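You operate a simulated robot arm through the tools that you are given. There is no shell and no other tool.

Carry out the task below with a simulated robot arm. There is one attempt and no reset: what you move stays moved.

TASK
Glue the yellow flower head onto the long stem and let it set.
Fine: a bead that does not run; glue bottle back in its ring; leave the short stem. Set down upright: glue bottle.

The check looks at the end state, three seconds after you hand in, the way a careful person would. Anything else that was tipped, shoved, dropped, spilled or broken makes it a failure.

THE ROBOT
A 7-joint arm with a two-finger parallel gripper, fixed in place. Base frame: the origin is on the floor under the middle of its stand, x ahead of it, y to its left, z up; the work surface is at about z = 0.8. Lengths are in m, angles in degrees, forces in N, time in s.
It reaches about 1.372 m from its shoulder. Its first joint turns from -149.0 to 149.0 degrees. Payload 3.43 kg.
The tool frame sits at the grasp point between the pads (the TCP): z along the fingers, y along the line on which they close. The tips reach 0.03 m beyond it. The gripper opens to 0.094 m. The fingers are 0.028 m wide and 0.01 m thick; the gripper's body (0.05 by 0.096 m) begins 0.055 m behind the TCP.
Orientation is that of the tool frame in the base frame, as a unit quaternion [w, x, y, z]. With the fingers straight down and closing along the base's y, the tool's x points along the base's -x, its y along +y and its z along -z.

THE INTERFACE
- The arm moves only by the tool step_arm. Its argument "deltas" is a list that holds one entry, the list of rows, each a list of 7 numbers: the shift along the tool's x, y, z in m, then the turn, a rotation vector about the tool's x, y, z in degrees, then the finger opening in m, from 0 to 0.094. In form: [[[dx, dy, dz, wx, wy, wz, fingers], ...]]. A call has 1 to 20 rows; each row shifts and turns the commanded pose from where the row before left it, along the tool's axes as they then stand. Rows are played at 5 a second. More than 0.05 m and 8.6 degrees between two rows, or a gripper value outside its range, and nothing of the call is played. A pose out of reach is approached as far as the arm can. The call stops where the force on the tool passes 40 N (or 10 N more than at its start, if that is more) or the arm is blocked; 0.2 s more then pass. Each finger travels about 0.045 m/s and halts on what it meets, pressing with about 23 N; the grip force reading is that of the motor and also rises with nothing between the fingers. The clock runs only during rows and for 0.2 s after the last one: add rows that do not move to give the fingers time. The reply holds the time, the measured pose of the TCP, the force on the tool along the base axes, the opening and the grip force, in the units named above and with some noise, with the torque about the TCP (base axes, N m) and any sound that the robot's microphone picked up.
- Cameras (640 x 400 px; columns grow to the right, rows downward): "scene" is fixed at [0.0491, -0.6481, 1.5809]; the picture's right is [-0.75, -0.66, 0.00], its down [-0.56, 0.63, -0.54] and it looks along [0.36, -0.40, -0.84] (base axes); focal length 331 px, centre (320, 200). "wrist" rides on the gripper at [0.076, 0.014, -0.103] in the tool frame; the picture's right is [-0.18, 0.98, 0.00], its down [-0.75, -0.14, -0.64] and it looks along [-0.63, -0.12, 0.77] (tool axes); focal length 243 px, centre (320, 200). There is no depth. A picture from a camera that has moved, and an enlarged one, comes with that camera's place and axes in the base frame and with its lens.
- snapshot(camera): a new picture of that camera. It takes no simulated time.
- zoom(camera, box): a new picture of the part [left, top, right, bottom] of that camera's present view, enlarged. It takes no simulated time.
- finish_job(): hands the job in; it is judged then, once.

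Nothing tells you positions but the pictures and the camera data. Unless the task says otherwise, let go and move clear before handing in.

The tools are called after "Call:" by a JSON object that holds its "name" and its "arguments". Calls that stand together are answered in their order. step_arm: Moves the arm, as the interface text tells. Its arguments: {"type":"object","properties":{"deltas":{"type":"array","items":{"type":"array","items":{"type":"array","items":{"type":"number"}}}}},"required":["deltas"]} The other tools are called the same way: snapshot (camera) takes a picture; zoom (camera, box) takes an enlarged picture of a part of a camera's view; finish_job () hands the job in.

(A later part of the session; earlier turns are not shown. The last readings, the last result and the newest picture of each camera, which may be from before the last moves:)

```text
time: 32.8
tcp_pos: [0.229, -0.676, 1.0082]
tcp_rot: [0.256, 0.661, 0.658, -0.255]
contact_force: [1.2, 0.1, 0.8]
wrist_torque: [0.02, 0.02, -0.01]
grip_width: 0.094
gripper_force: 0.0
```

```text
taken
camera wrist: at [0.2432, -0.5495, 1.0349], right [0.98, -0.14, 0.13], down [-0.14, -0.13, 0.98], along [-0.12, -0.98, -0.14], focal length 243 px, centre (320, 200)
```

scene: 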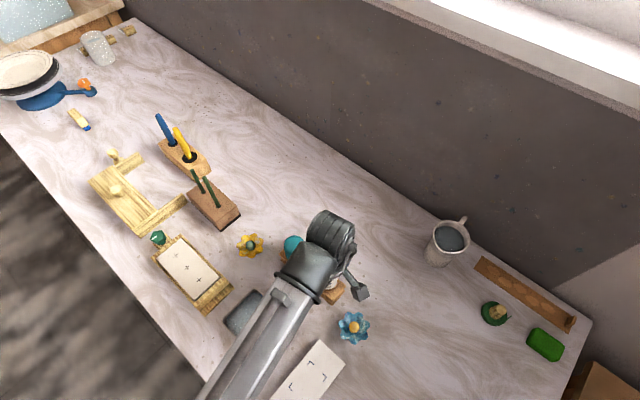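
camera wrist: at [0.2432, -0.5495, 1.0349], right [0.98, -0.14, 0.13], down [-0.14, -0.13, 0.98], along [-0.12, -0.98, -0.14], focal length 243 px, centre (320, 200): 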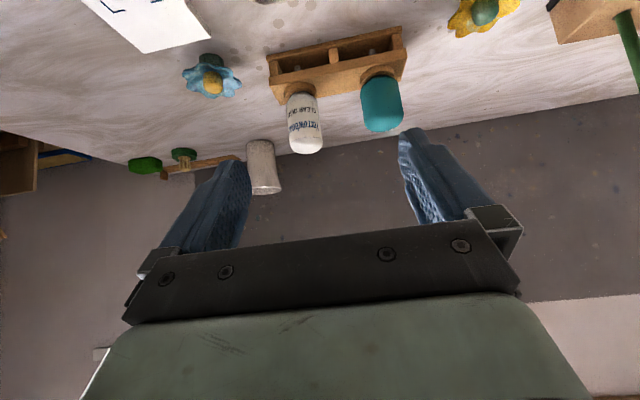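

Call:
{"name": "step_arm", "arguments": {"deltas": [[[0.02, 0, 0.0223, 0, 0, 0, 0.094], [0.02, 0, 0.0223, 0, 0, 0, 0.094], [0.02, 0, 0.0223, 0, 0, 0, 0.094], [0, 0, 0, 0, 0, 0, 0.094]]]}}

Call:
{"name": "snapshot", "arguments": {"camera": "wrist"}}

Call:
{"name": "zoom", "arguments": {"camera": "wrist", "box": [250, 20, 420, 130]}}

```text
time: 33.8
tcp_pos: [0.23, -0.6768, 0.9199]
tcp_rot: [0.256, 0.66, 0.658, -0.255]
contact_force: [-0.2, 0.2, -0.9]
wrist_torque: [-0.01, 0.01, 0.0]
grip_width: 0.0938
gripper_force: 0.1
```

```text
taken
camera wrist: at [0.2438, -0.5493, 0.9448], right [0.98, -0.14, 0.13], down [-0.14, -0.13, 0.98], along [-0.12, -0.98, -0.14], focal length 243 px, centre (320, 200)
```

wrist: 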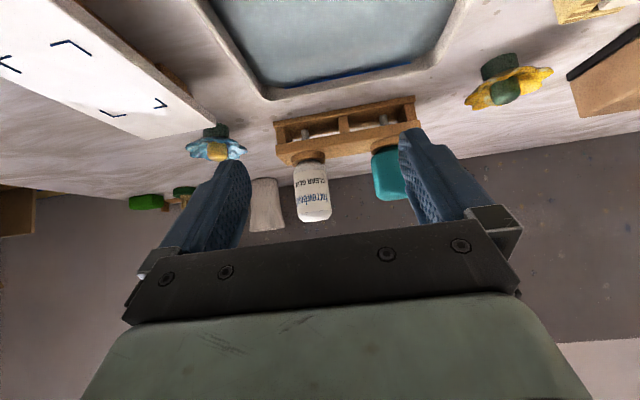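

```text
3.64 times, centred on (335, 75) of wrist
camera zoom: at [0.2438, -0.5493, 0.9448], right [0.98, -0.14, 0.13], down [-0.14, -0.13, 0.98], along [-0.12, -0.98, -0.14], focal length 882 px, centre (266, 654)
```

zoom: 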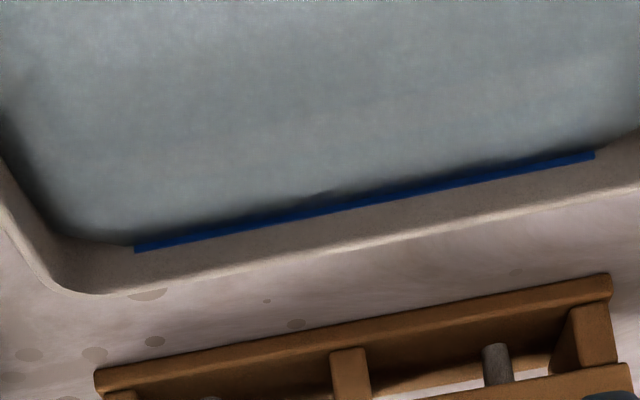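

Call:
{"name": "zoom", "arguments": {"camera": "wrist", "box": [270, 85, 420, 225]}}

Call:
{"name": "zoom", "arguments": {"camera": "wrist", "box": [270, 95, 350, 165]}}

Call:
{"name": "zoom", "arguments": {"camera": "wrist", "box": [455, 40, 565, 120]}}

Call:
{"name": "zoom", "arguments": {"camera": "wrist", "box": [180, 110, 260, 170]}}

```text
2.86 times, centred on (345, 155) of wrist
camera zoom: at [0.2438, -0.5493, 0.9448], right [0.98, -0.14, 0.13], down [-0.14, -0.13, 0.98], along [-0.12, -0.98, -0.14], focal length 693 px, centre (249, 329)
```

zoom: 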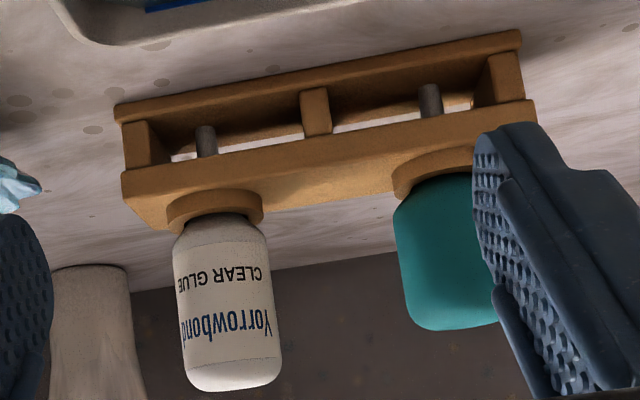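

```text
5.71 times, centred on (310, 130) of wrist
camera zoom: at [0.2438, -0.5493, 0.9448], right [0.98, -0.14, 0.13], down [-0.14, -0.13, 0.98], along [-0.12, -0.98, -0.14], focal length 1386 px, centre (377, 600)
```

zoom: 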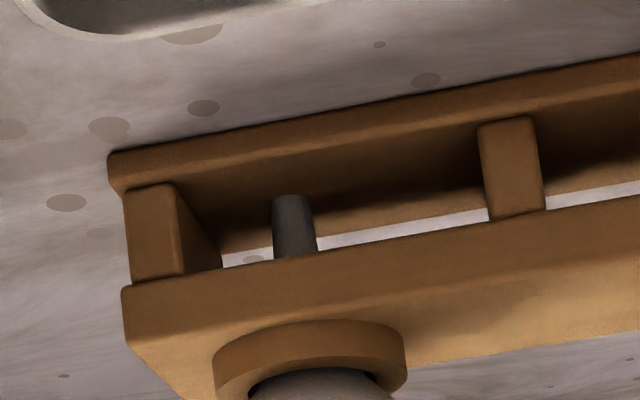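

```text
5.00 times, centred on (510, 80) of wrist
camera zoom: at [0.2438, -0.5493, 0.9448], right [0.98, -0.14, 0.13], down [-0.14, -0.13, 0.98], along [-0.12, -0.98, -0.14], focal length 1213 px, centre (-630, 800)
```

zoom: 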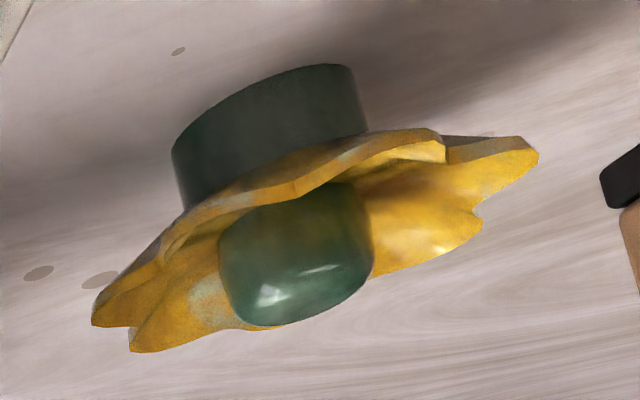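

```text
6.67 times, centred on (220, 140) of wrist
camera zoom: at [0.2438, -0.5493, 0.9448], right [0.98, -0.14, 0.13], down [-0.14, -0.13, 0.98], along [-0.12, -0.98, -0.14], focal length 1618 px, centre (987, 600)
```

zoom: 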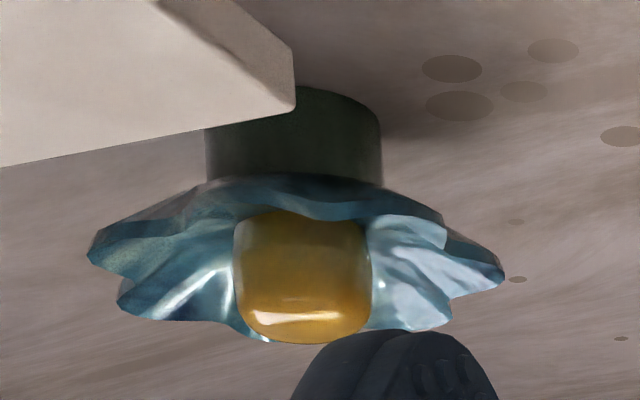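

No glue shows under the white nozzle, so the firm grip by itself did not dispense. The nozzle tip is about 81 mm below my grip point. I'll go back over the bottle and pick it up.

Call:
{"name": "step_arm", "arguments": {"deltas": [[[-0.02, 0, -0.0223, 0, 0, 0, 0.094], [-0.02, 0, -0.0223, 0, 0, 0, 0.094], [-0.02, 0, -0.0223, 0, 0, 0, 0.094], [0, 0, -0.03, 0, 0, 0, 0.094], [0, 0, -0.03, 0, 0, 0, 0.094], [0, 0, 0, 0, 7, 0, 0.094], [0, 0, 0, 0, 7, 0, 0.094], [0, 0, 0, 0, 7, 0, 0.094], [0, 0, 0, 0, 7, 0, 0.094], [0, 0, 0, 0, 7, 0, 0.094], [0, 0, 0, 0, 7, 0, 0.094], [-0.03, -0.004, -0.002, 0, 0, 0, 0.094], [-0.03, -0.004, -0.002, 0, 0, 0, 0.094], [-0.03, -0.004, -0.002, 0, 0, 0, 0.094], [-0.03, -0.004, -0.002, 0, 0, 0, 0.094], [-0.03, -0.004, -0.002, 0, 0, 0, 0.094], [-0.03, -0.004, -0.002, 0, 0, 0, 0.094], [-0.03, -0.004, -0.002, 0, 0, 0, 0.094]]]}}

Call:
{"name": "step_arm", "arguments": {"deltas": [[[0, 0, 0, 0, 0, -6, 0.094], [0, 0, 0, 0, 0, -6, 0.094], [0, 0, 0, 0, 0, -6, 0.094], [0, 0, 0, 0, 0, -6, 0.094], [0, 0, 0, 0, 0, -6, 0.094], [0, 0, 0, 0, 0, -6, 0.094], [0, 0, 0, 0, 0, -6, 0.094], [0, 0, 0, 0, 0, -6, 0.094], [0, 0, 0, 0, 0, -6, 0.094], [0, 0, 0, 0, 0, -6, 0.094], [0, 0, 0, 0, 0, -6, 0.094], [0, 0, 0, 0, 0, -6, 0.094], [0, 0, 0, 0, 0, -6, 0.094], [0, 0, 0, 0, 0, -6, 0.094], [0, 0, 0, 0, 0, -6, 0.094]]]}}

```text
time: 37.6
tcp_pos: [0.2003, -0.8475, 1.0697]
tcp_rot: [0.002, 0.707, 0.707, -0.002]
contact_force: [-0.7, 0.1, 0.7]
wrist_torque: [0.0, -0.01, 0.0]
grip_width: 0.094
gripper_force: 0.0
```

```text
time: 40.8
tcp_pos: [0.2003, -0.8444, 1.0702]
tcp_rot: [0.001, -0.001, 1.0, -0.003]
contact_force: [0.0, 1.1, 0.1]
wrist_torque: [0.02, -0.02, 0.0]
grip_width: 0.094
gripper_force: 0.1
```

Call:
{"name": "step_arm", "arguments": {"deltas": [[[0, 0, 0.02, -0.3, 0, 0, 0.094], [0, 0, 0.02, 0, 0, 0, 0.094], [0, 0, 0.02, 0, 0, 0, 0.094], [0, 0, 0.02, 0, 0, 0, 0.094], [0, 0, 0.02, 0, 0, 0, 0.094], [0, 0, 0.02, 0, 0, 0, 0.094], [0, 0, 0.02, 0, 0, 0, 0.094], [0, 0, 0.02, 0, 0, 0, 0.08], [0, 0, 0.02, 0, 0, 0, 0.065], [0, 0, 0, 0, 0, 0, 0.05], [0, 0, 0, 0, 0, 0, 0.046], [0, 0, 0, 0, 0, 0, 0.046]]]}}

Call:
{"name": "zoom", "arguments": {"camera": "wrist", "box": [220, 60, 420, 240]}}

```text
time: 43.4
tcp_pos: [0.1998, -0.8447, 0.8893]
tcp_rot: [0.001, 0.001, 1.0, 0.0]
contact_force: [0.4, 0.4, 0.3]
wrist_torque: [0.0, -0.01, -0.01]
grip_width: 0.0458
gripper_force: 0.0
```

```text
2.22 times, centred on (320, 150) of wrist
camera zoom: at [0.1233, -0.8296, 0.9928], right [0.19, 0.98, 0.0], down [0.75, -0.14, 0.64], along [0.63, -0.12, -0.77], focal length 539 px, centre (320, 311)
```

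zoom: 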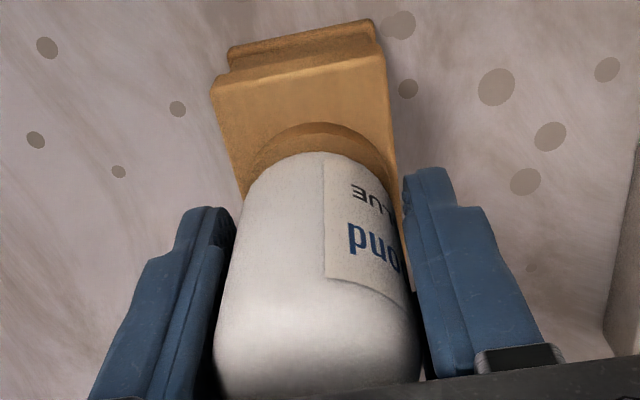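

Call:
{"name": "step_arm", "arguments": {"deltas": [[[0, 0, 0, 0, 0, 0, 0.042], [0, 0, 0, 0, 0, 0, 0.0404], [0, 0, 0, 0, 0, 0, 0.0398], [0, 0, 0, 0, 0, 0, 0.0398], [0, 0, -0.01, 0, 0, 0, 0.0398], [0, 0, -0.01, 0, 0, 0, 0.0398], [0, 0, -0.01, 0, 0, 0, 0.0398]]]}}

Call:
{"name": "snapshot", "arguments": {"camera": "wrist"}}

Call:
{"name": "snapshot", "arguments": {"camera": "scene"}}

```text
time: 45.0
tcp_pos: [0.1997, -0.8447, 0.9198]
tcp_rot: [0.001, 0.001, 1.0, 0.001]
contact_force: [-0.1, -0.6, -1.0]
wrist_torque: [-0.03, -0.01, 0.02]
grip_width: 0.0413
gripper_force: 22.4
```

```text
taken
camera wrist: at [0.1235, -0.829, 1.0223], right [0.19, 0.98, 0.0], down [0.75, -0.14, 0.64], along [0.63, -0.12, -0.77], focal length 243 px, centre (320, 200)
```

wrist: 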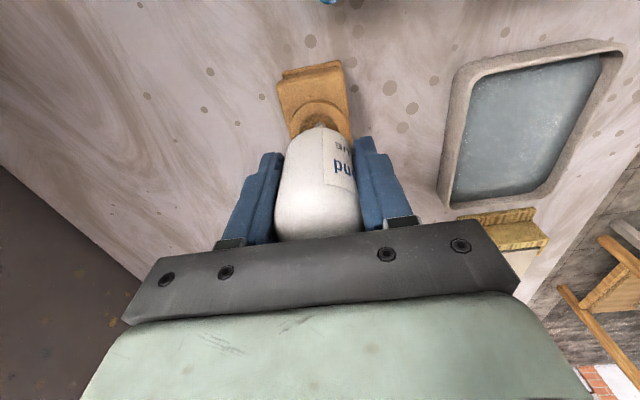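

```text
taken
```

scene: 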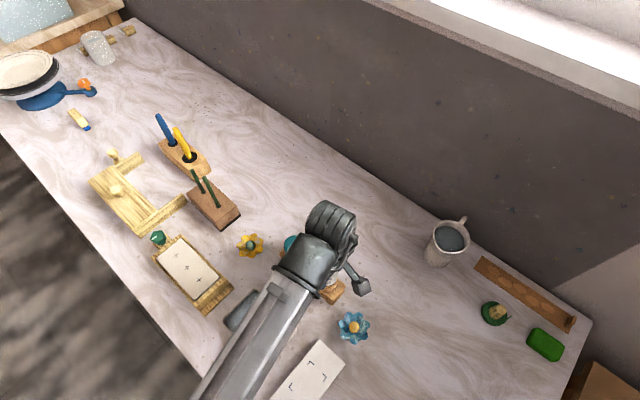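

Call:
{"name": "step_arm", "arguments": {"deltas": [[[0, 0, -0.03, 0, 0, 0, 0.0398], [0, 0, -0.04, 0, 0, 0, 0.0398], [0, 0, -0.04, 0, 0, 0, 0.0398], [0, 0, -0.04, 0, 0, 0, 0.0398], [0, 0, -0.03, 0, 0, 0, 0.0398], [0, 0, 0, 0, 0, 0, 0.0398]]]}}

Call:
{"name": "snapshot", "arguments": {"camera": "wrist"}}

Call:
{"name": "zoom", "arguments": {"camera": "wrist", "box": [240, 50, 400, 240]}}

Call:
{"name": "snapshot", "arguments": {"camera": "scene"}}

```text
time: 46.4
tcp_pos: [0.1995, -0.8458, 1.1]
tcp_rot: [0.002, 0.002, 1.0, 0.0]
contact_force: [1.0, 0.9, -0.1]
wrist_torque: [0.0, -0.02, 0.04]
grip_width: 0.0412
gripper_force: 23.0
```

```text
taken
camera wrist: at [0.1226, -0.8295, 1.2035], right [0.19, 0.98, 0.0], down [0.75, -0.14, 0.64], along [0.63, -0.12, -0.77], focal length 243 px, centre (320, 200)
```

wrist: 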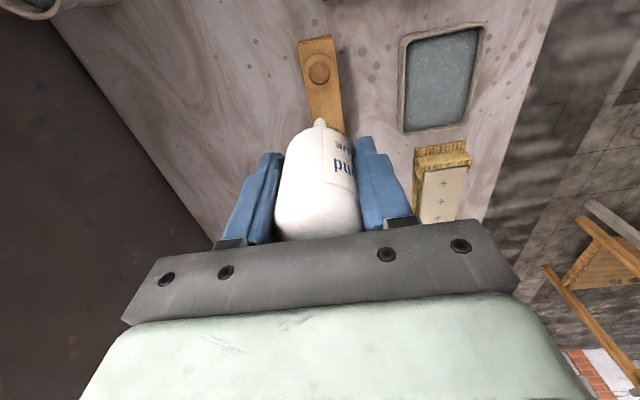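

```text
2.11 times, centred on (320, 145) of wrist
camera zoom: at [0.1226, -0.8295, 1.2035], right [0.19, 0.98, 0.0], down [0.75, -0.14, 0.64], along [0.63, -0.12, -0.77], focal length 511 px, centre (320, 316)
```

zoom: 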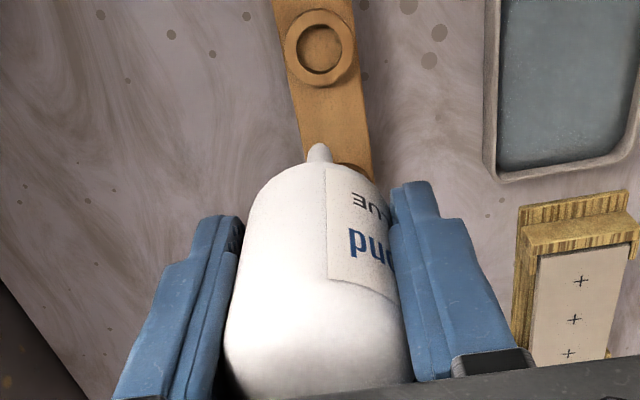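

```text
taken
```

scene: 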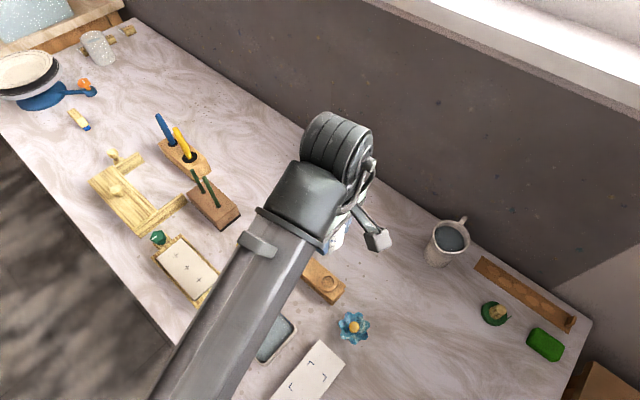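

The bottle lifted cleanly, with the nozzle straight down and no drip. The ring lies exactly under the tool axis, which confirms my camera model. Now I'll carry the bottle over toward the long stem, staying well above everything.

Call:
{"name": "step_arm", "arguments": {"deltas": [[[-0.033, 0.0036, 0, 0, 0, 0, 0.0398], [-0.033, 0.0036, 0, 0, 0, 0, 0.0398], [-0.033, 0.0036, 0, 0, 0, 0, 0.0398], [-0.033, 0.0036, 0, 0, 0, 0, 0.0398], [-0.033, 0.0036, 0, 0, 0, 0, 0.0398], [-0.033, 0.0036, 0, 0, 0, 0, 0.0398], [-0.033, 0.0036, 0, 0, 0, 0, 0.0398], [-0.033, 0.0036, 0, 0, 0, 0, 0.0398], [-0.033, 0.0036, 0, 0, 0, 0, 0.0398], [-0.033, 0.0036, 0, 0, 0, 0, 0.0398], [0, 0, 0, 0, 0, 0, 0.0398], [0, 0, 0, 0, 0, 0, 0.0398]]]}}

Call:
{"name": "snapshot", "arguments": {"camera": "wrist"}}

Call:
{"name": "zoom", "arguments": {"camera": "wrist", "box": [260, 30, 380, 150]}}

Call:
{"name": "snapshot", "arguments": {"camera": "scene"}}

```text
time: 49.0
tcp_pos: [0.5308, -0.8094, 1.0994]
tcp_rot: [0.0, 0.001, 1.0, 0.0]
contact_force: [-0.7, -0.3, -1.4]
wrist_torque: [0.03, 0.0, 0.02]
grip_width: 0.0413
gripper_force: 22.7
```

```text
taken
camera wrist: at [0.4537, -0.7938, 1.2032], right [0.19, 0.98, 0.0], down [0.75, -0.14, 0.64], along [0.63, -0.12, -0.77], focal length 243 px, centre (320, 200)
```

wrist: 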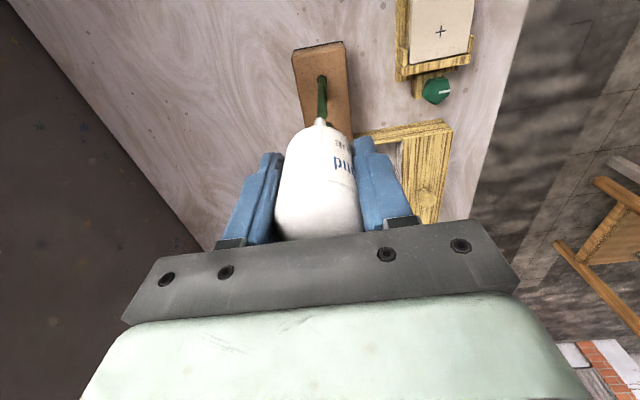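

```text
3.33 times, centred on (320, 90) of wrist
camera zoom: at [0.4537, -0.7938, 1.2032], right [0.19, 0.98, 0.0], down [0.75, -0.14, 0.64], along [0.63, -0.12, -0.77], focal length 809 px, centre (320, 567)
```

zoom: 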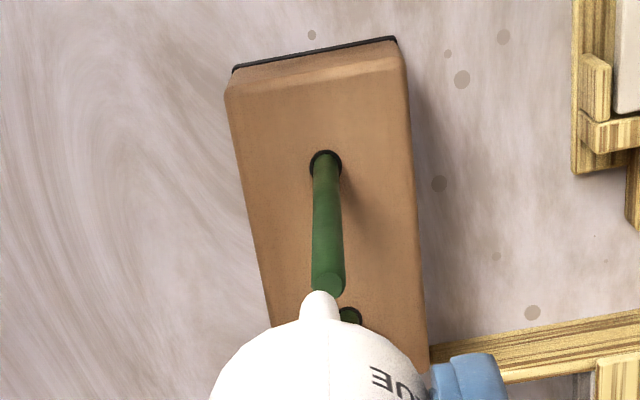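

```text
taken
```

scene: 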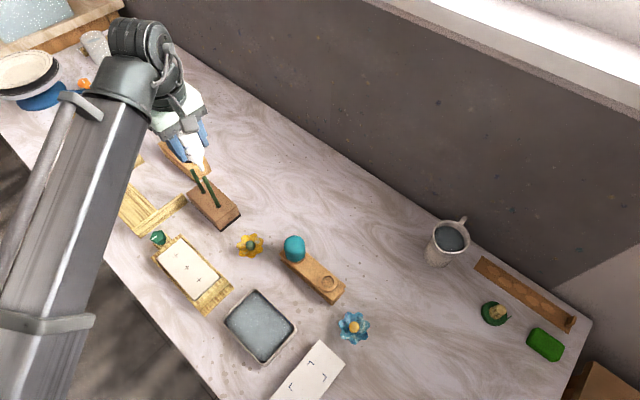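

Call:
{"name": "zoom", "arguments": {"camera": "scene", "box": [150, 90, 250, 230]}}

Call:
{"name": "zoom", "arguments": {"camera": "scene", "box": [175, 140, 235, 190]}}

```text
2.86 times, centred on (200, 160) of scene
camera zoom: at [0.0491, -0.6481, 1.5809], right [-0.75, -0.66, 0.0], down [-0.56, 0.63, -0.54], along [0.36, -0.4, -0.84], focal length 946 px, centre (663, 314)
```

zoom: 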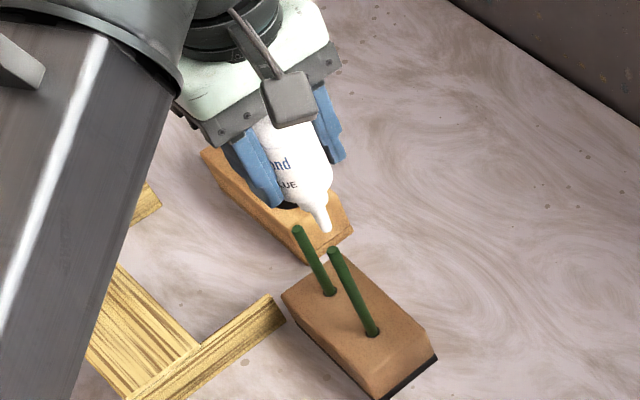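

```text
8.00 times, centred on (205, 165) of scene
camera zoom: at [0.0491, -0.6481, 1.5809], right [-0.75, -0.66, 0.0], down [-0.56, 0.63, -0.54], along [0.36, -0.4, -0.84], focal length 2649 px, centre (1240, 480)
```

zoom: 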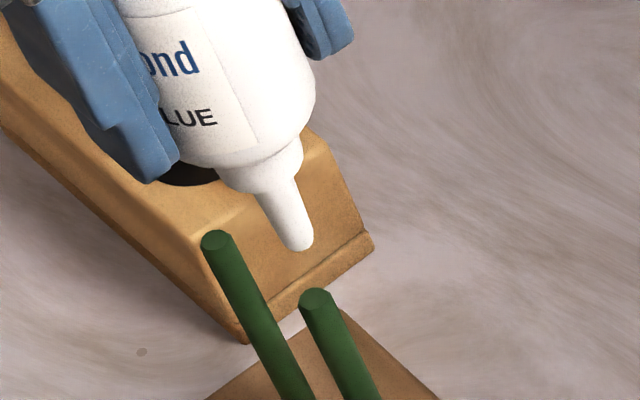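

The nozzle and both stems are visible. From several views, the long stem tip should be near (0.538, -0.807, 0.978). I'll shift over it and lower the nozzle to just above the tip.

Call:
{"name": "step_arm", "arguments": {"deltas": [[[-0.007, 0.0018, 0, 0, 0, 0, 0.0398], [0, 0, 0.01, 0, 0, 0, 0.0398], [0, 0, 0.01, 0, 0, 0, 0.0398], [0, 0, 0.005, 0, 0, 0, 0.0398], [0, 0, 0, 0, 0, 0, 0.0398]]]}}

Call:
{"name": "zoom", "arguments": {"camera": "wrist", "box": [290, 70, 350, 140]}}

Call:
{"name": "zoom", "arguments": {"camera": "scene", "box": [175, 140, 235, 190]}}

```text
time: 50.2
tcp_pos: [0.5376, -0.8076, 1.0754]
tcp_rot: [0.001, 0.001, 1.0, 0.0]
contact_force: [0.3, -0.1, -0.4]
wrist_torque: [-0.03, 0.02, 0.0]
grip_width: 0.0411
gripper_force: 22.9
```

```text
5.71 times, centred on (320, 105) of wrist
camera zoom: at [0.4605, -0.7926, 1.1781], right [0.19, 0.98, 0.0], down [0.75, -0.14, 0.64], along [0.63, -0.12, -0.77], focal length 1386 px, centre (320, 743)
```

zoom: 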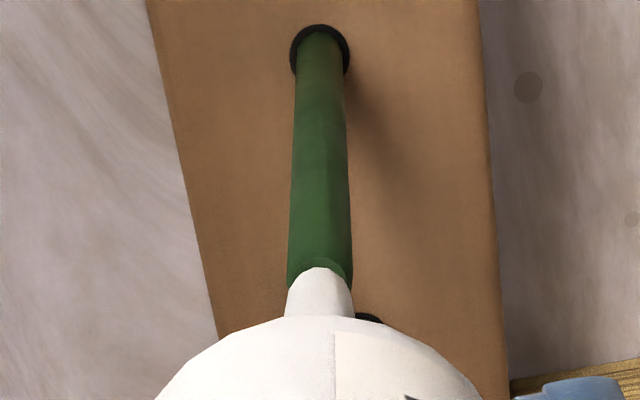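

```text
8.00 times, centred on (205, 165) of scene
camera zoom: at [0.0491, -0.6481, 1.5809], right [-0.75, -0.66, 0.0], down [-0.56, 0.63, -0.54], along [0.36, -0.4, -0.84], focal length 2649 px, centre (1240, 480)
```

zoom: 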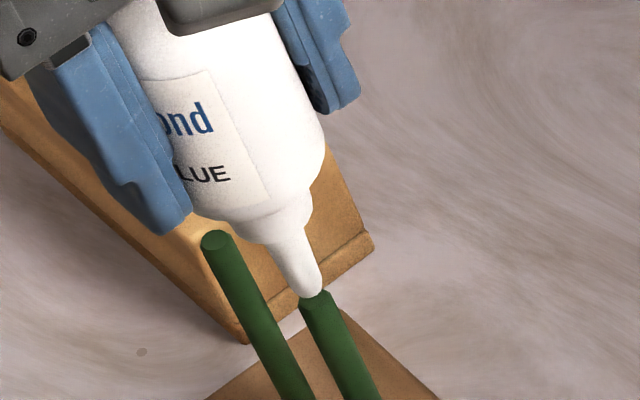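

Call:
{"name": "step_arm", "arguments": {"deltas": [[[-0.003, -0.001, 0, 0, 0, 0, 0.0398], [0, 0, 0.004, 0, 0, 0, 0.0398], [0, 0, 0, 0, 0, 0, 0.0398]]]}}

Call:
{"name": "zoom", "arguments": {"camera": "wrist", "box": [290, 70, 350, 140]}}

Call:
{"name": "zoom", "arguments": {"camera": "scene", "box": [185, 145, 215, 170]}}

```text
time: 51.0
tcp_pos: [0.5409, -0.8086, 1.0705]
tcp_rot: [0.001, 0.001, 1.0, 0.0]
contact_force: [-0.4, 0.0, -0.3]
wrist_torque: [0.02, -0.01, 0.01]
grip_width: 0.0412
gripper_force: 22.4
```

```text
5.71 times, centred on (320, 105) of wrist
camera zoom: at [0.4633, -0.7934, 1.1741], right [0.19, 0.98, 0.0], down [0.75, -0.14, 0.64], along [0.63, -0.12, -0.77], focal length 1386 px, centre (320, 743)
```

zoom: 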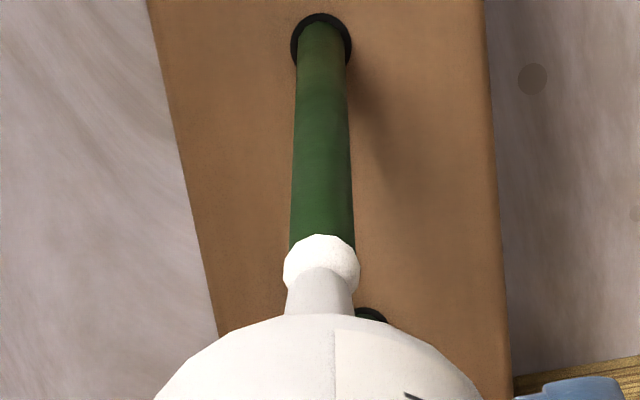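

```text
16.00 times, centred on (200, 158) of scene
camera zoom: at [0.0491, -0.6481, 1.5809], right [-0.75, -0.66, 0.0], down [-0.56, 0.63, -0.54], along [0.36, -0.4, -0.84], focal length 5298 px, centre (2240, 880)
```

zoom: 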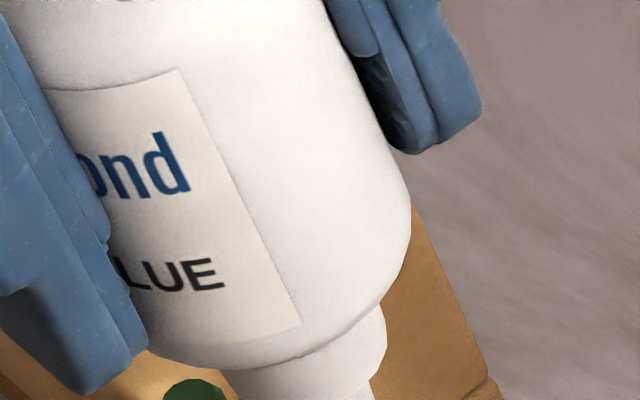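

Glue came out: a white bead has formed on the stem tip, so the squeeze does dispense near the stem. I'm lifting away immediately so it doesn't grow and run.

Call:
{"name": "step_arm", "arguments": {"deltas": [[[0, 0, -0.048, 0, 0, 0, 0.0402], [0, 0, -0.03, 0, 0, 0, 0.0402]]]}}

Call:
{"name": "zoom", "arguments": {"camera": "wrist", "box": [290, 50, 350, 140]}}

Call:
{"name": "zoom", "arguments": {"camera": "scene", "box": [175, 130, 245, 220]}}

```text
time: 51.6
tcp_pos: [0.5405, -0.8085, 1.1496]
tcp_rot: [0.001, 0.001, 1.0, 0.0]
contact_force: [0.4, -0.3, -0.6]
wrist_torque: [0.01, -0.01, 0.02]
grip_width: 0.0417
gripper_force: 8.5
```

```text
4.44 times, centred on (320, 95) of wrist
camera zoom: at [0.4632, -0.7931, 1.2534], right [0.19, 0.98, 0.0], down [0.75, -0.14, 0.64], along [0.63, -0.12, -0.77], focal length 1078 px, centre (320, 667)
```

zoom: 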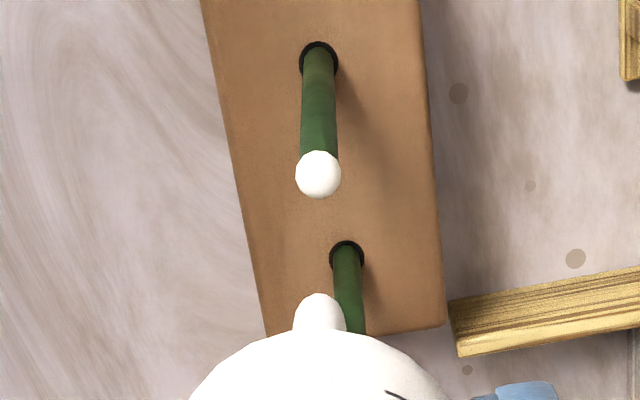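

```text
4.44 times, centred on (210, 175) of scene
camera zoom: at [0.0491, -0.6481, 1.5809], right [-0.75, -0.66, 0.0], down [-0.56, 0.63, -0.54], along [0.36, -0.4, -0.84], focal length 1472 px, centre (809, 311)
```

zoom: 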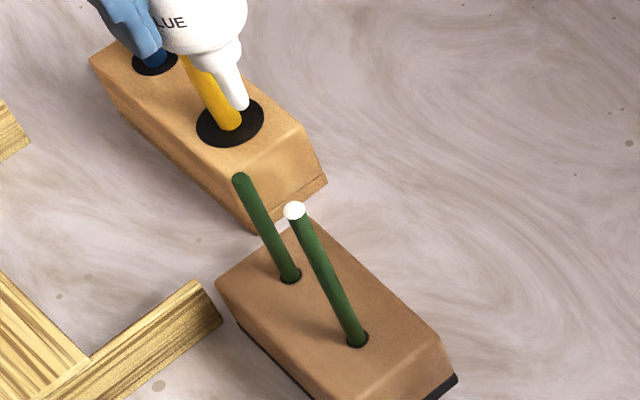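

A neat white bead is sitting on the long stem tip and nothing is running down. I'll retrace exactly the same displacements to put the bottle back above its ring.

Call:
{"name": "step_arm", "arguments": {"deltas": [[[0.034, -0.00368, 0.005, 0, 0, 0, 0.04], [0.034, -0.00368, 0.005, 0, 0, 0, 0.04], [0.034, -0.00368, 0.005, 0, 0, 0, 0.04], [0.034, -0.00368, 0.005, 0, 0, 0, 0.04], [0.034, -0.00368, 0.005, 0, 0, 0, 0.04], [0.034, -0.00368, 0.005, 0, 0, 0, 0.04], [0.034, -0.00368, 0.005, 0, 0, 0, 0.04], [0.034, -0.00368, 0.005, 0, 0, 0, 0.04], [0.034, -0.00368, 0.005, 0, 0, 0, 0.04], [0.034, -0.00368, 0.005, 0, 0, 0, 0.04], [0, 0, 0.04, 0, 0, 0, 0.04], [0, 0, 0.04, 0, 0, 0, 0.04], [0, 0, 0.04, 0, 0, 0, 0.04], [0, 0, 0, 0, 0, 0, 0.04]]]}}

Call:
{"name": "zoom", "arguments": {"camera": "wrist", "box": [260, 40, 380, 240]}}

Call:
{"name": "snapshot", "arguments": {"camera": "scene"}}

```text
time: 54.6
tcp_pos: [0.2015, -0.8461, 0.979]
tcp_rot: [0.001, 0.001, 1.0, 0.0]
contact_force: [-0.5, 0.5, -0.6]
wrist_torque: [0.0, -0.02, 0.01]
grip_width: 0.0414
gripper_force: 23.3
```

```text
2.00 times, centred on (320, 140) of wrist
camera zoom: at [0.1241, -0.8298, 1.0819], right [0.19, 0.98, 0.0], down [0.75, -0.14, 0.64], along [0.63, -0.12, -0.77], focal length 485 px, centre (320, 320)
```

zoom: 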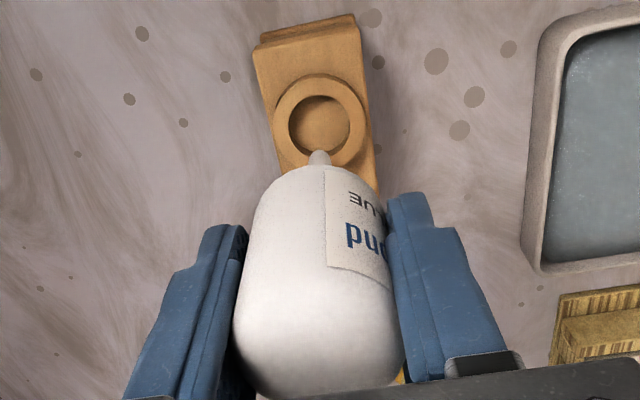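

```text
taken
```

scene: 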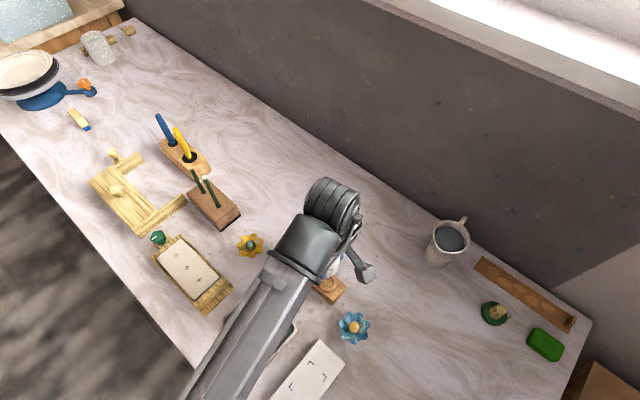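

The nozzle is lined up over its ring. I'll lower it back to the original height, slowly.

Call:
{"name": "step_arm", "arguments": {"deltas": [[[0, 0, 0.015, 0, 0, 0, 0.04], [0, 0, 0.015, 0, 0, 0, 0.04], [0, 0, 0.015, 0, 0, 0, 0.04], [0, 0, 0.015, 0, 0, 0, 0.04], [0, 0, 0.012, 0, 0, 0, 0.0402], [0, 0, 0.008, 0, 0, 0, 0.0402], [0, 0, 0.006, 0, 0, 0, 0.0402], [0, 0, 0, 0, 0, 0, 0.0402]]]}}

Call:
{"name": "zoom", "arguments": {"camera": "wrist", "box": [220, 60, 420, 240]}}

```text
time: 56.4
tcp_pos: [0.2011, -0.8453, 0.8905]
tcp_rot: [0.0, 0.002, 1.0, 0.001]
contact_force: [-0.5, -0.7, 0.3]
wrist_torque: [-0.02, 0.03, 0.01]
grip_width: 0.042
gripper_force: 1.3
```

```text
2.22 times, centred on (320, 150) of wrist
camera zoom: at [0.123, -0.8296, 0.9943], right [0.19, 0.98, 0.0], down [0.75, -0.14, 0.64], along [0.63, -0.12, -0.77], focal length 539 px, centre (320, 311)
```

zoom: 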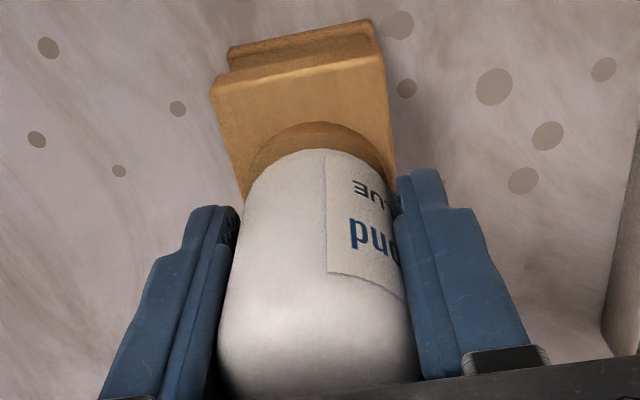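

Call:
{"name": "step_arm", "arguments": {"deltas": [[[0, 0, 0.0015, 0, 0, 0, 0.0402], [0, 0, 0.0015, 0, 0, 0, 0.0402], [0, 0, 0, 0, 0, 0, 0.043], [0, 0, 0, 0, 0, 0, 0.048], [0, 0, 0, 0, 0, 0, 0.06], [0, 0, 0, 0, 0, 0, 0.075], [0, 0, 0, 0, 0, 0, 0.075]]]}}

Call:
{"name": "zoom", "arguments": {"camera": "wrist", "box": [220, 60, 420, 240]}}

```text
time: 58.0
tcp_pos: [0.1992, -0.845, 0.8891]
tcp_rot: [0.0, 0.001, 1.0, 0.0]
contact_force: [1.0, -0.7, -0.1]
wrist_torque: [-0.03, -0.06, -0.04]
grip_width: 0.075
gripper_force: 0.1
```

```text
2.22 times, centred on (320, 150) of wrist
camera zoom: at [0.1231, -0.8295, 0.9926], right [0.19, 0.98, 0.0], down [0.75, -0.14, 0.64], along [0.63, -0.12, -0.77], focal length 539 px, centre (320, 311)
```

zoom: 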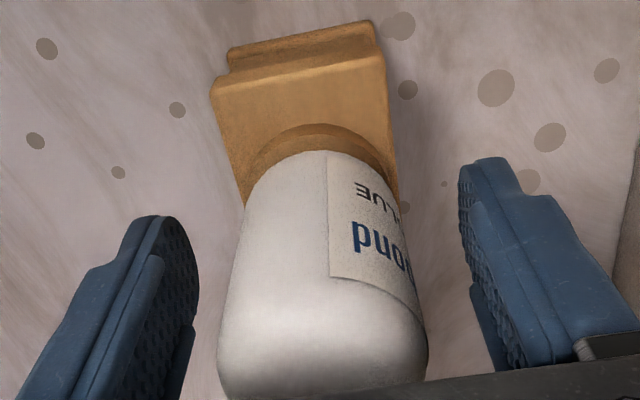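

The bottle is back in its ring and released. Next I'll rise and hover over the yellow flower head.

Call:
{"name": "step_arm", "arguments": {"deltas": [[[0, 0, -0.02, 0, 0, 0, 0.075], [0, 0, -0.02, 0, 0, 0, 0.075], [0, 0, -0.03, 0, 0, 0, 0.075], [0, 0, -0.03, 0, 0, 0, 0.075], [0, 0, -0.03, 0, 0, 0, 0.075], [-0.0416, 0.0105, 0, 0, 0, 0, 0.06], [-0.0416, 0.0105, 0, 0, 0, 0, 0.06], [-0.0416, 0.0105, 0, 0, 0, 0, 0.06], [-0.0416, 0.0105, 0, 0, 0, 0, 0.06], [-0.0416, 0.0105, 0, 0, 0, 0, 0.06], [0, 0, 0.03, 0, 0, 0, 0.06], [0, 0, 0.03, 0, 0, 0, 0.06], [0, 0, 0, 0, 0, 0, 0.06]]]}}

Call:
{"name": "snapshot", "arguments": {"camera": "wrist"}}

Call:
{"name": "zoom", "arguments": {"camera": "wrist", "box": [270, 50, 370, 150]}}

Call:
{"name": "snapshot", "arguments": {"camera": "scene"}}

```text
time: 60.8
tcp_pos: [0.4084, -0.7937, 0.96]
tcp_rot: [0.001, 0.001, 1.0, 0.001]
contact_force: [-1.0, -0.2, 0.3]
wrist_torque: [0.03, 0.02, 0.01]
grip_width: 0.0599
gripper_force: 0.1
```

```text
taken
camera wrist: at [0.3315, -0.7775, 1.0632], right [0.19, 0.98, 0.0], down [0.75, -0.14, 0.64], along [0.63, -0.12, -0.77], focal length 243 px, centre (320, 200)
```

wrist: 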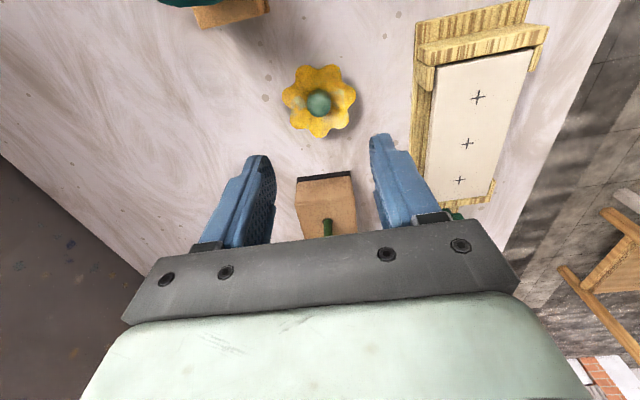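

```text
4.00 times, centred on (320, 100) of wrist
camera zoom: at [0.3315, -0.7775, 1.0632], right [0.19, 0.98, 0.0], down [0.75, -0.14, 0.64], along [0.63, -0.12, -0.77], focal length 970 px, centre (320, 600)
```

zoom: 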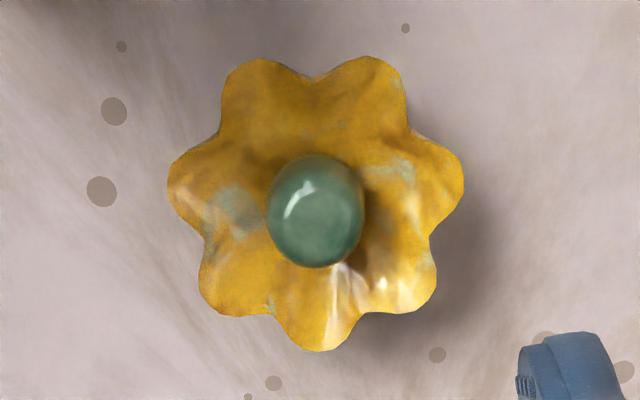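

```text
taken
```

scene: 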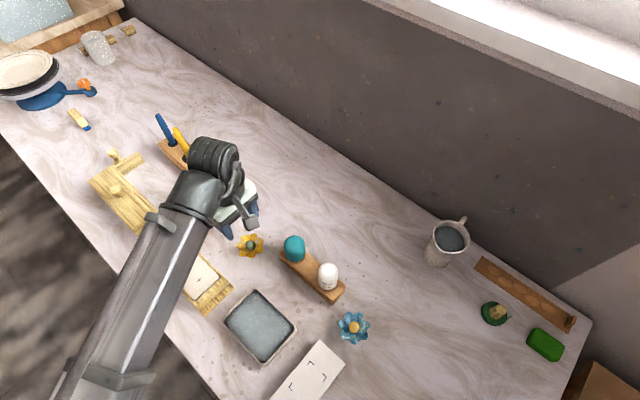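

The flower's centre knob, about 22 mm wide, is nearly under the tool axis. I'll correct by about 1.5 mm, narrow the fingers and come down around the knob, stopping short of the petals.

Call:
{"name": "step_arm", "arguments": {"deltas": [[[0.0014, -0.0007, 0.02, 0, 0, 0, 0.036], [0, 0, 0.02, 0, 0, 0, 0.036], [0, 0, 0.02, 0, 0, 0, 0.036], [0, 0, 0.02, 0, 0, 0, 0.036], [0, 0, 0.01, 0, 0, 0, 0.036], [0, 0, 0, 0, 0, 0, 0.036]]]}}

Call:
{"name": "snapshot", "arguments": {"camera": "wrist"}}

Call:
{"name": "zoom", "arguments": {"camera": "wrist", "box": [260, 90, 380, 230]}}

Call:
{"name": "zoom", "arguments": {"camera": "scene", "box": [220, 210, 280, 270]}}

```text
time: 62.2
tcp_pos: [0.4076, -0.7944, 0.8687]
tcp_rot: [0.001, 0.001, 1.0, 0.0]
contact_force: [0.2, 0.4, 0.1]
wrist_torque: [0.02, 0.0, 0.05]
grip_width: 0.036
gripper_force: 0.0
```

```text
taken
camera wrist: at [0.3302, -0.7785, 0.9728], right [0.19, 0.98, 0.0], down [0.75, -0.14, 0.64], along [0.63, -0.12, -0.77], focal length 243 px, centre (320, 200)
```

wrist: 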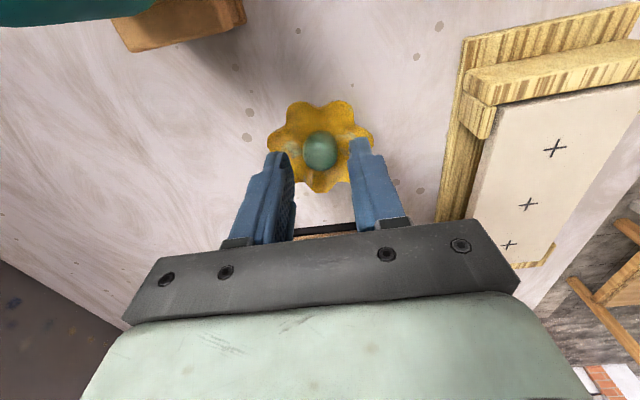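

```text
2.86 times, centred on (320, 160) of wrist
camera zoom: at [0.3302, -0.7785, 0.9728], right [0.19, 0.98, 0.0], down [0.75, -0.14, 0.64], along [0.63, -0.12, -0.77], focal length 693 px, centre (320, 314)
```

zoom: 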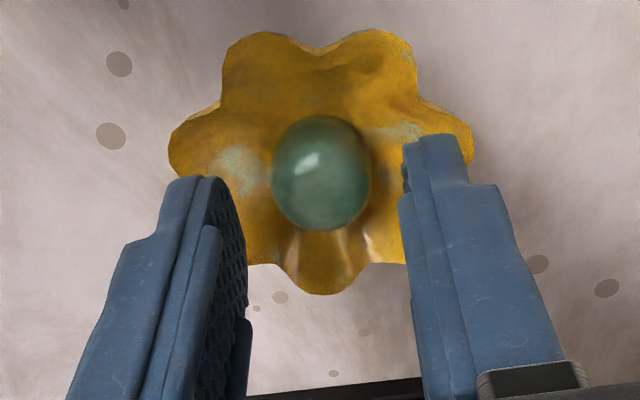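

```text
6.67 times, centred on (250, 240) of scene
camera zoom: at [0.0491, -0.6481, 1.5809], right [-0.75, -0.66, 0.0], down [-0.56, 0.63, -0.54], along [0.36, -0.4, -0.84], focal length 2207 px, centre (787, -67)
```

zoom: 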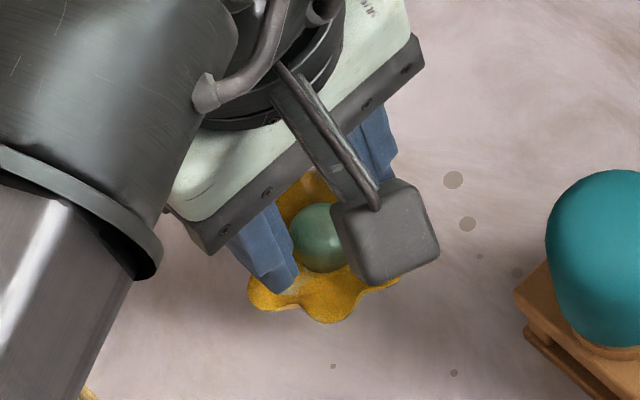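

Call:
{"name": "step_arm", "arguments": {"deltas": [[[0, 0, 0.003, 0, 0, 0, 0.036], [0, 0, 0.003, 0, 0, 0, 0.036], [0, 0, 0.002, 0, 0, 0, 0.036], [0, 0, 0, 0, 0, 0, 0.036]]]}}

Call:
{"name": "zoom", "arguments": {"camera": "wrist", "box": [260, 90, 380, 230]}}

```text
time: 63.2
tcp_pos: [0.4062, -0.7943, 0.862]
tcp_rot: [0.001, 0.001, 1.0, 0.0]
contact_force: [0.3, 0.7, 0.0]
wrist_torque: [-0.02, 0.03, 0.02]
grip_width: 0.0361
gripper_force: 0.0
```

```text
2.86 times, centred on (320, 160) of wrist
camera zoom: at [0.3298, -0.7782, 0.9652], right [0.19, 0.98, 0.0], down [0.75, -0.14, 0.64], along [0.63, -0.12, -0.77], focal length 693 px, centre (320, 314)
```

zoom: 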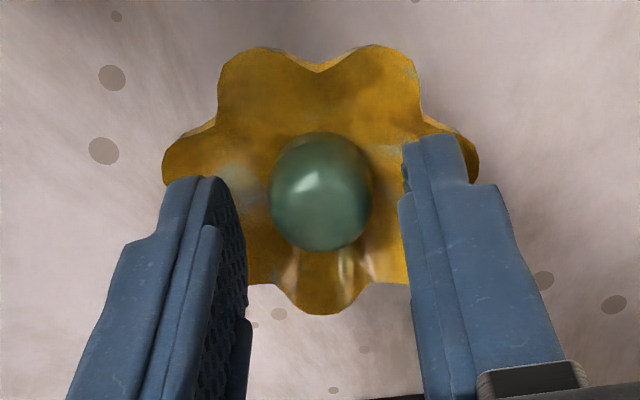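

Call:
{"name": "step_arm", "arguments": {"deltas": [[[0, 0, 0.002, 0, 0, 0, 0.036], [0, 0, 0.0015, 0, 0, 0, 0.036], [0, 0, 0, 0, 0, 0, 0.036]]]}}

Call:
{"name": "zoom", "arguments": {"camera": "wrist", "box": [260, 90, 380, 230]}}

```text
time: 64.0
tcp_pos: [0.4075, -0.7942, 0.8576]
tcp_rot: [0.001, 0.0, 1.0, 0.0]
contact_force: [-0.8, 0.5, 0.2]
wrist_torque: [0.01, 0.0, 0.0]
grip_width: 0.0359
gripper_force: 0.1
```

```text
2.86 times, centred on (320, 160) of wrist
camera zoom: at [0.3302, -0.7783, 0.9616], right [0.19, 0.98, 0.0], down [0.75, -0.14, 0.64], along [0.63, -0.12, -0.77], focal length 693 px, centre (320, 314)
```

zoom: 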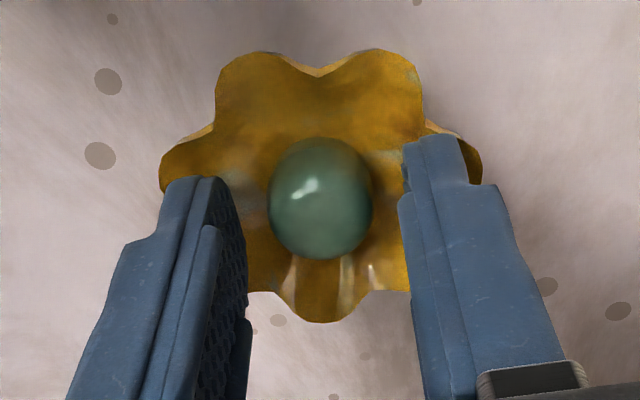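

No contact with the petals. I'll close on the knob now.

Call:
{"name": "step_arm", "arguments": {"deltas": [[[0, 0, 0, 0, 0, 0, 0.03], [0, 0, 0, 0, 0, 0, 0.026], [0, 0, 0, 0, 0, 0, 0.023], [0, 0, 0, 0, 0, 0, 0.021], [0, 0, 0, 0, 0, 0, 0.019], [0, 0, 0, 0, 0, 0, 0.019]]]}}

Call:
{"name": "zoom", "arguments": {"camera": "wrist", "box": [260, 90, 380, 230]}}

```text
time: 65.4
tcp_pos: [0.4079, -0.793, 0.8587]
tcp_rot: [0.001, 0.001, 1.0, 0.0]
contact_force: [0.9, -0.1, 0.3]
wrist_torque: [-0.01, 0.02, -0.04]
grip_width: 0.0212
gripper_force: 22.8
```

```text
2.86 times, centred on (320, 160) of wrist
camera zoom: at [0.3302, -0.7783, 0.9616], right [0.19, 0.98, 0.0], down [0.75, -0.14, 0.64], along [0.63, -0.12, -0.77], focal length 693 px, centre (320, 314)
```

zoom: 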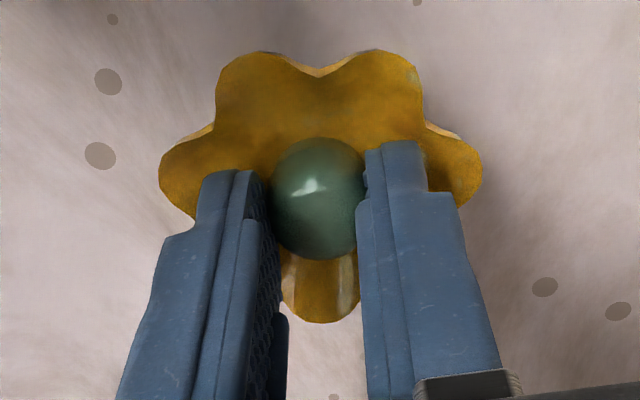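

The knob is held firmly at 0.0212 m. I'll lift the flower straight up and check that it hangs level.

Call:
{"name": "step_arm", "arguments": {"deltas": [[[0, 0, -0.01, 0, 0, 0, 0.019], [0, 0, -0.03, 0, 0, 0, 0.019], [0, 0, -0.04, 0, 0, 0, 0.019], [0, 0, -0.04, 0, 0, 0, 0.019], [0, 0, -0.04, 0, 0, 0, 0.019], [0, 0, -0.045, 0, 0, 0, 0.019], [0, 0, -0.045, 0, 0, 0, 0.019], [0, 0, 0, 0, 0, 0, 0.019]]]}}

Call:
{"name": "snapshot", "arguments": {"camera": "wrist"}}

Call:
{"name": "zoom", "arguments": {"camera": "scene", "box": [160, 120, 300, 260]}}

```text
time: 67.2
tcp_pos: [0.4057, -0.7937, 1.1087]
tcp_rot: [0.001, 0.001, 1.0, 0.0]
contact_force: [0.2, 0.9, -0.8]
wrist_torque: [0.03, -0.03, 0.01]
grip_width: 0.021
gripper_force: 22.8
```

```text
taken
camera wrist: at [0.3285, -0.779, 1.2115], right [0.19, 0.98, 0.0], down [0.75, -0.14, 0.64], along [0.63, -0.12, -0.77], focal length 243 px, centre (320, 200)
```

wrist: 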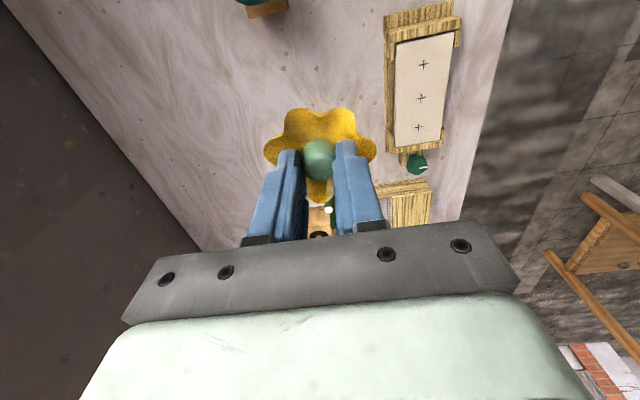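

```text
2.86 times, centred on (230, 190) of scene
camera zoom: at [0.0491, -0.6481, 1.5809], right [-0.75, -0.66, 0.0], down [-0.56, 0.63, -0.54], along [0.36, -0.4, -0.84], focal length 946 px, centre (577, 229)
```

zoom: 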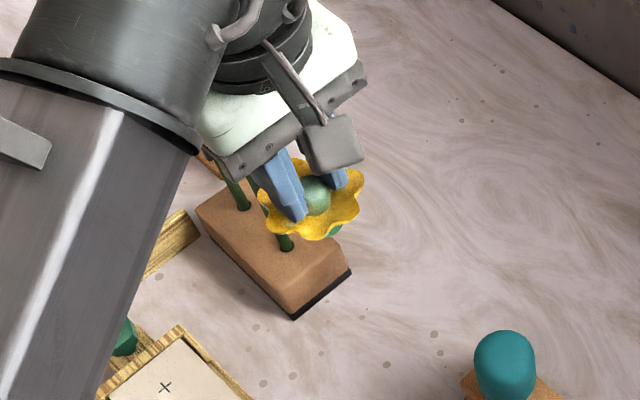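

Call:
{"name": "zoom", "arguments": {"camera": "wrist", "box": [300, 195, 350, 235]}}

Call:
{"name": "zoom", "arguments": {"camera": "wrist", "box": [260, 90, 380, 230]}}

Call:
{"name": "zoom", "arguments": {"camera": "scene", "box": [205, 160, 255, 210]}}

```text
10.00 times, centred on (325, 215) of wrist
camera zoom: at [0.3285, -0.779, 1.2115], right [0.19, 0.98, 0.0], down [0.75, -0.14, 0.64], along [0.63, -0.12, -0.77], focal length 2426 px, centre (270, 50)
```

zoom: 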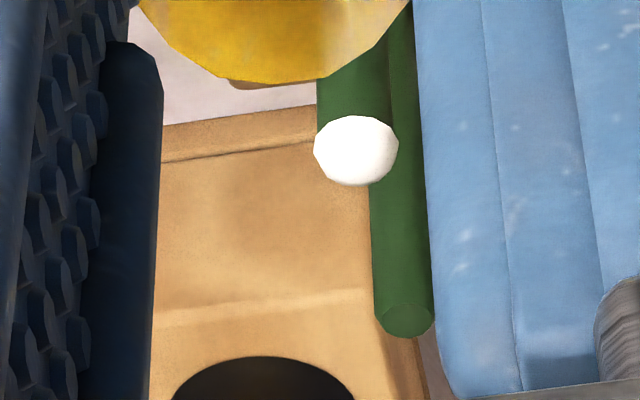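

```text
2.86 times, centred on (320, 160) of wrist
camera zoom: at [0.3285, -0.779, 1.2115], right [0.19, 0.98, 0.0], down [0.75, -0.14, 0.64], along [0.63, -0.12, -0.77], focal length 693 px, centre (320, 314)
```

zoom: 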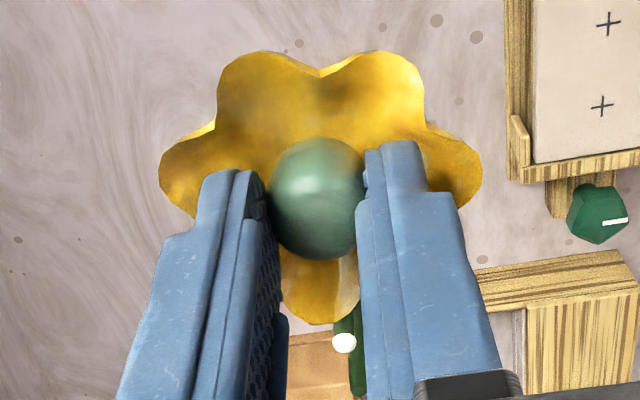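

```text
8.00 times, centred on (230, 185) of scene
camera zoom: at [0.0491, -0.6481, 1.5809], right [-0.75, -0.66, 0.0], down [-0.56, 0.63, -0.54], along [0.36, -0.4, -0.84], focal length 2649 px, centre (1040, 320)
```

zoom: 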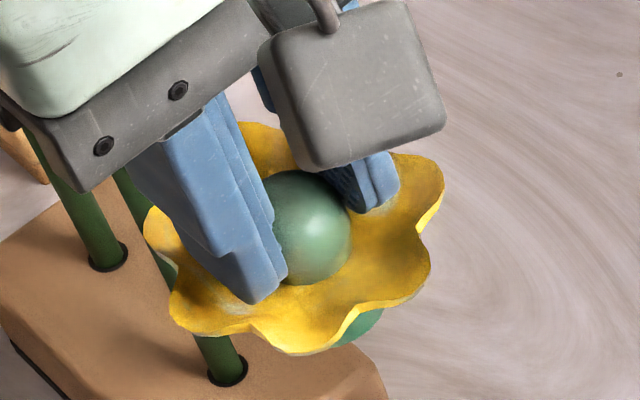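

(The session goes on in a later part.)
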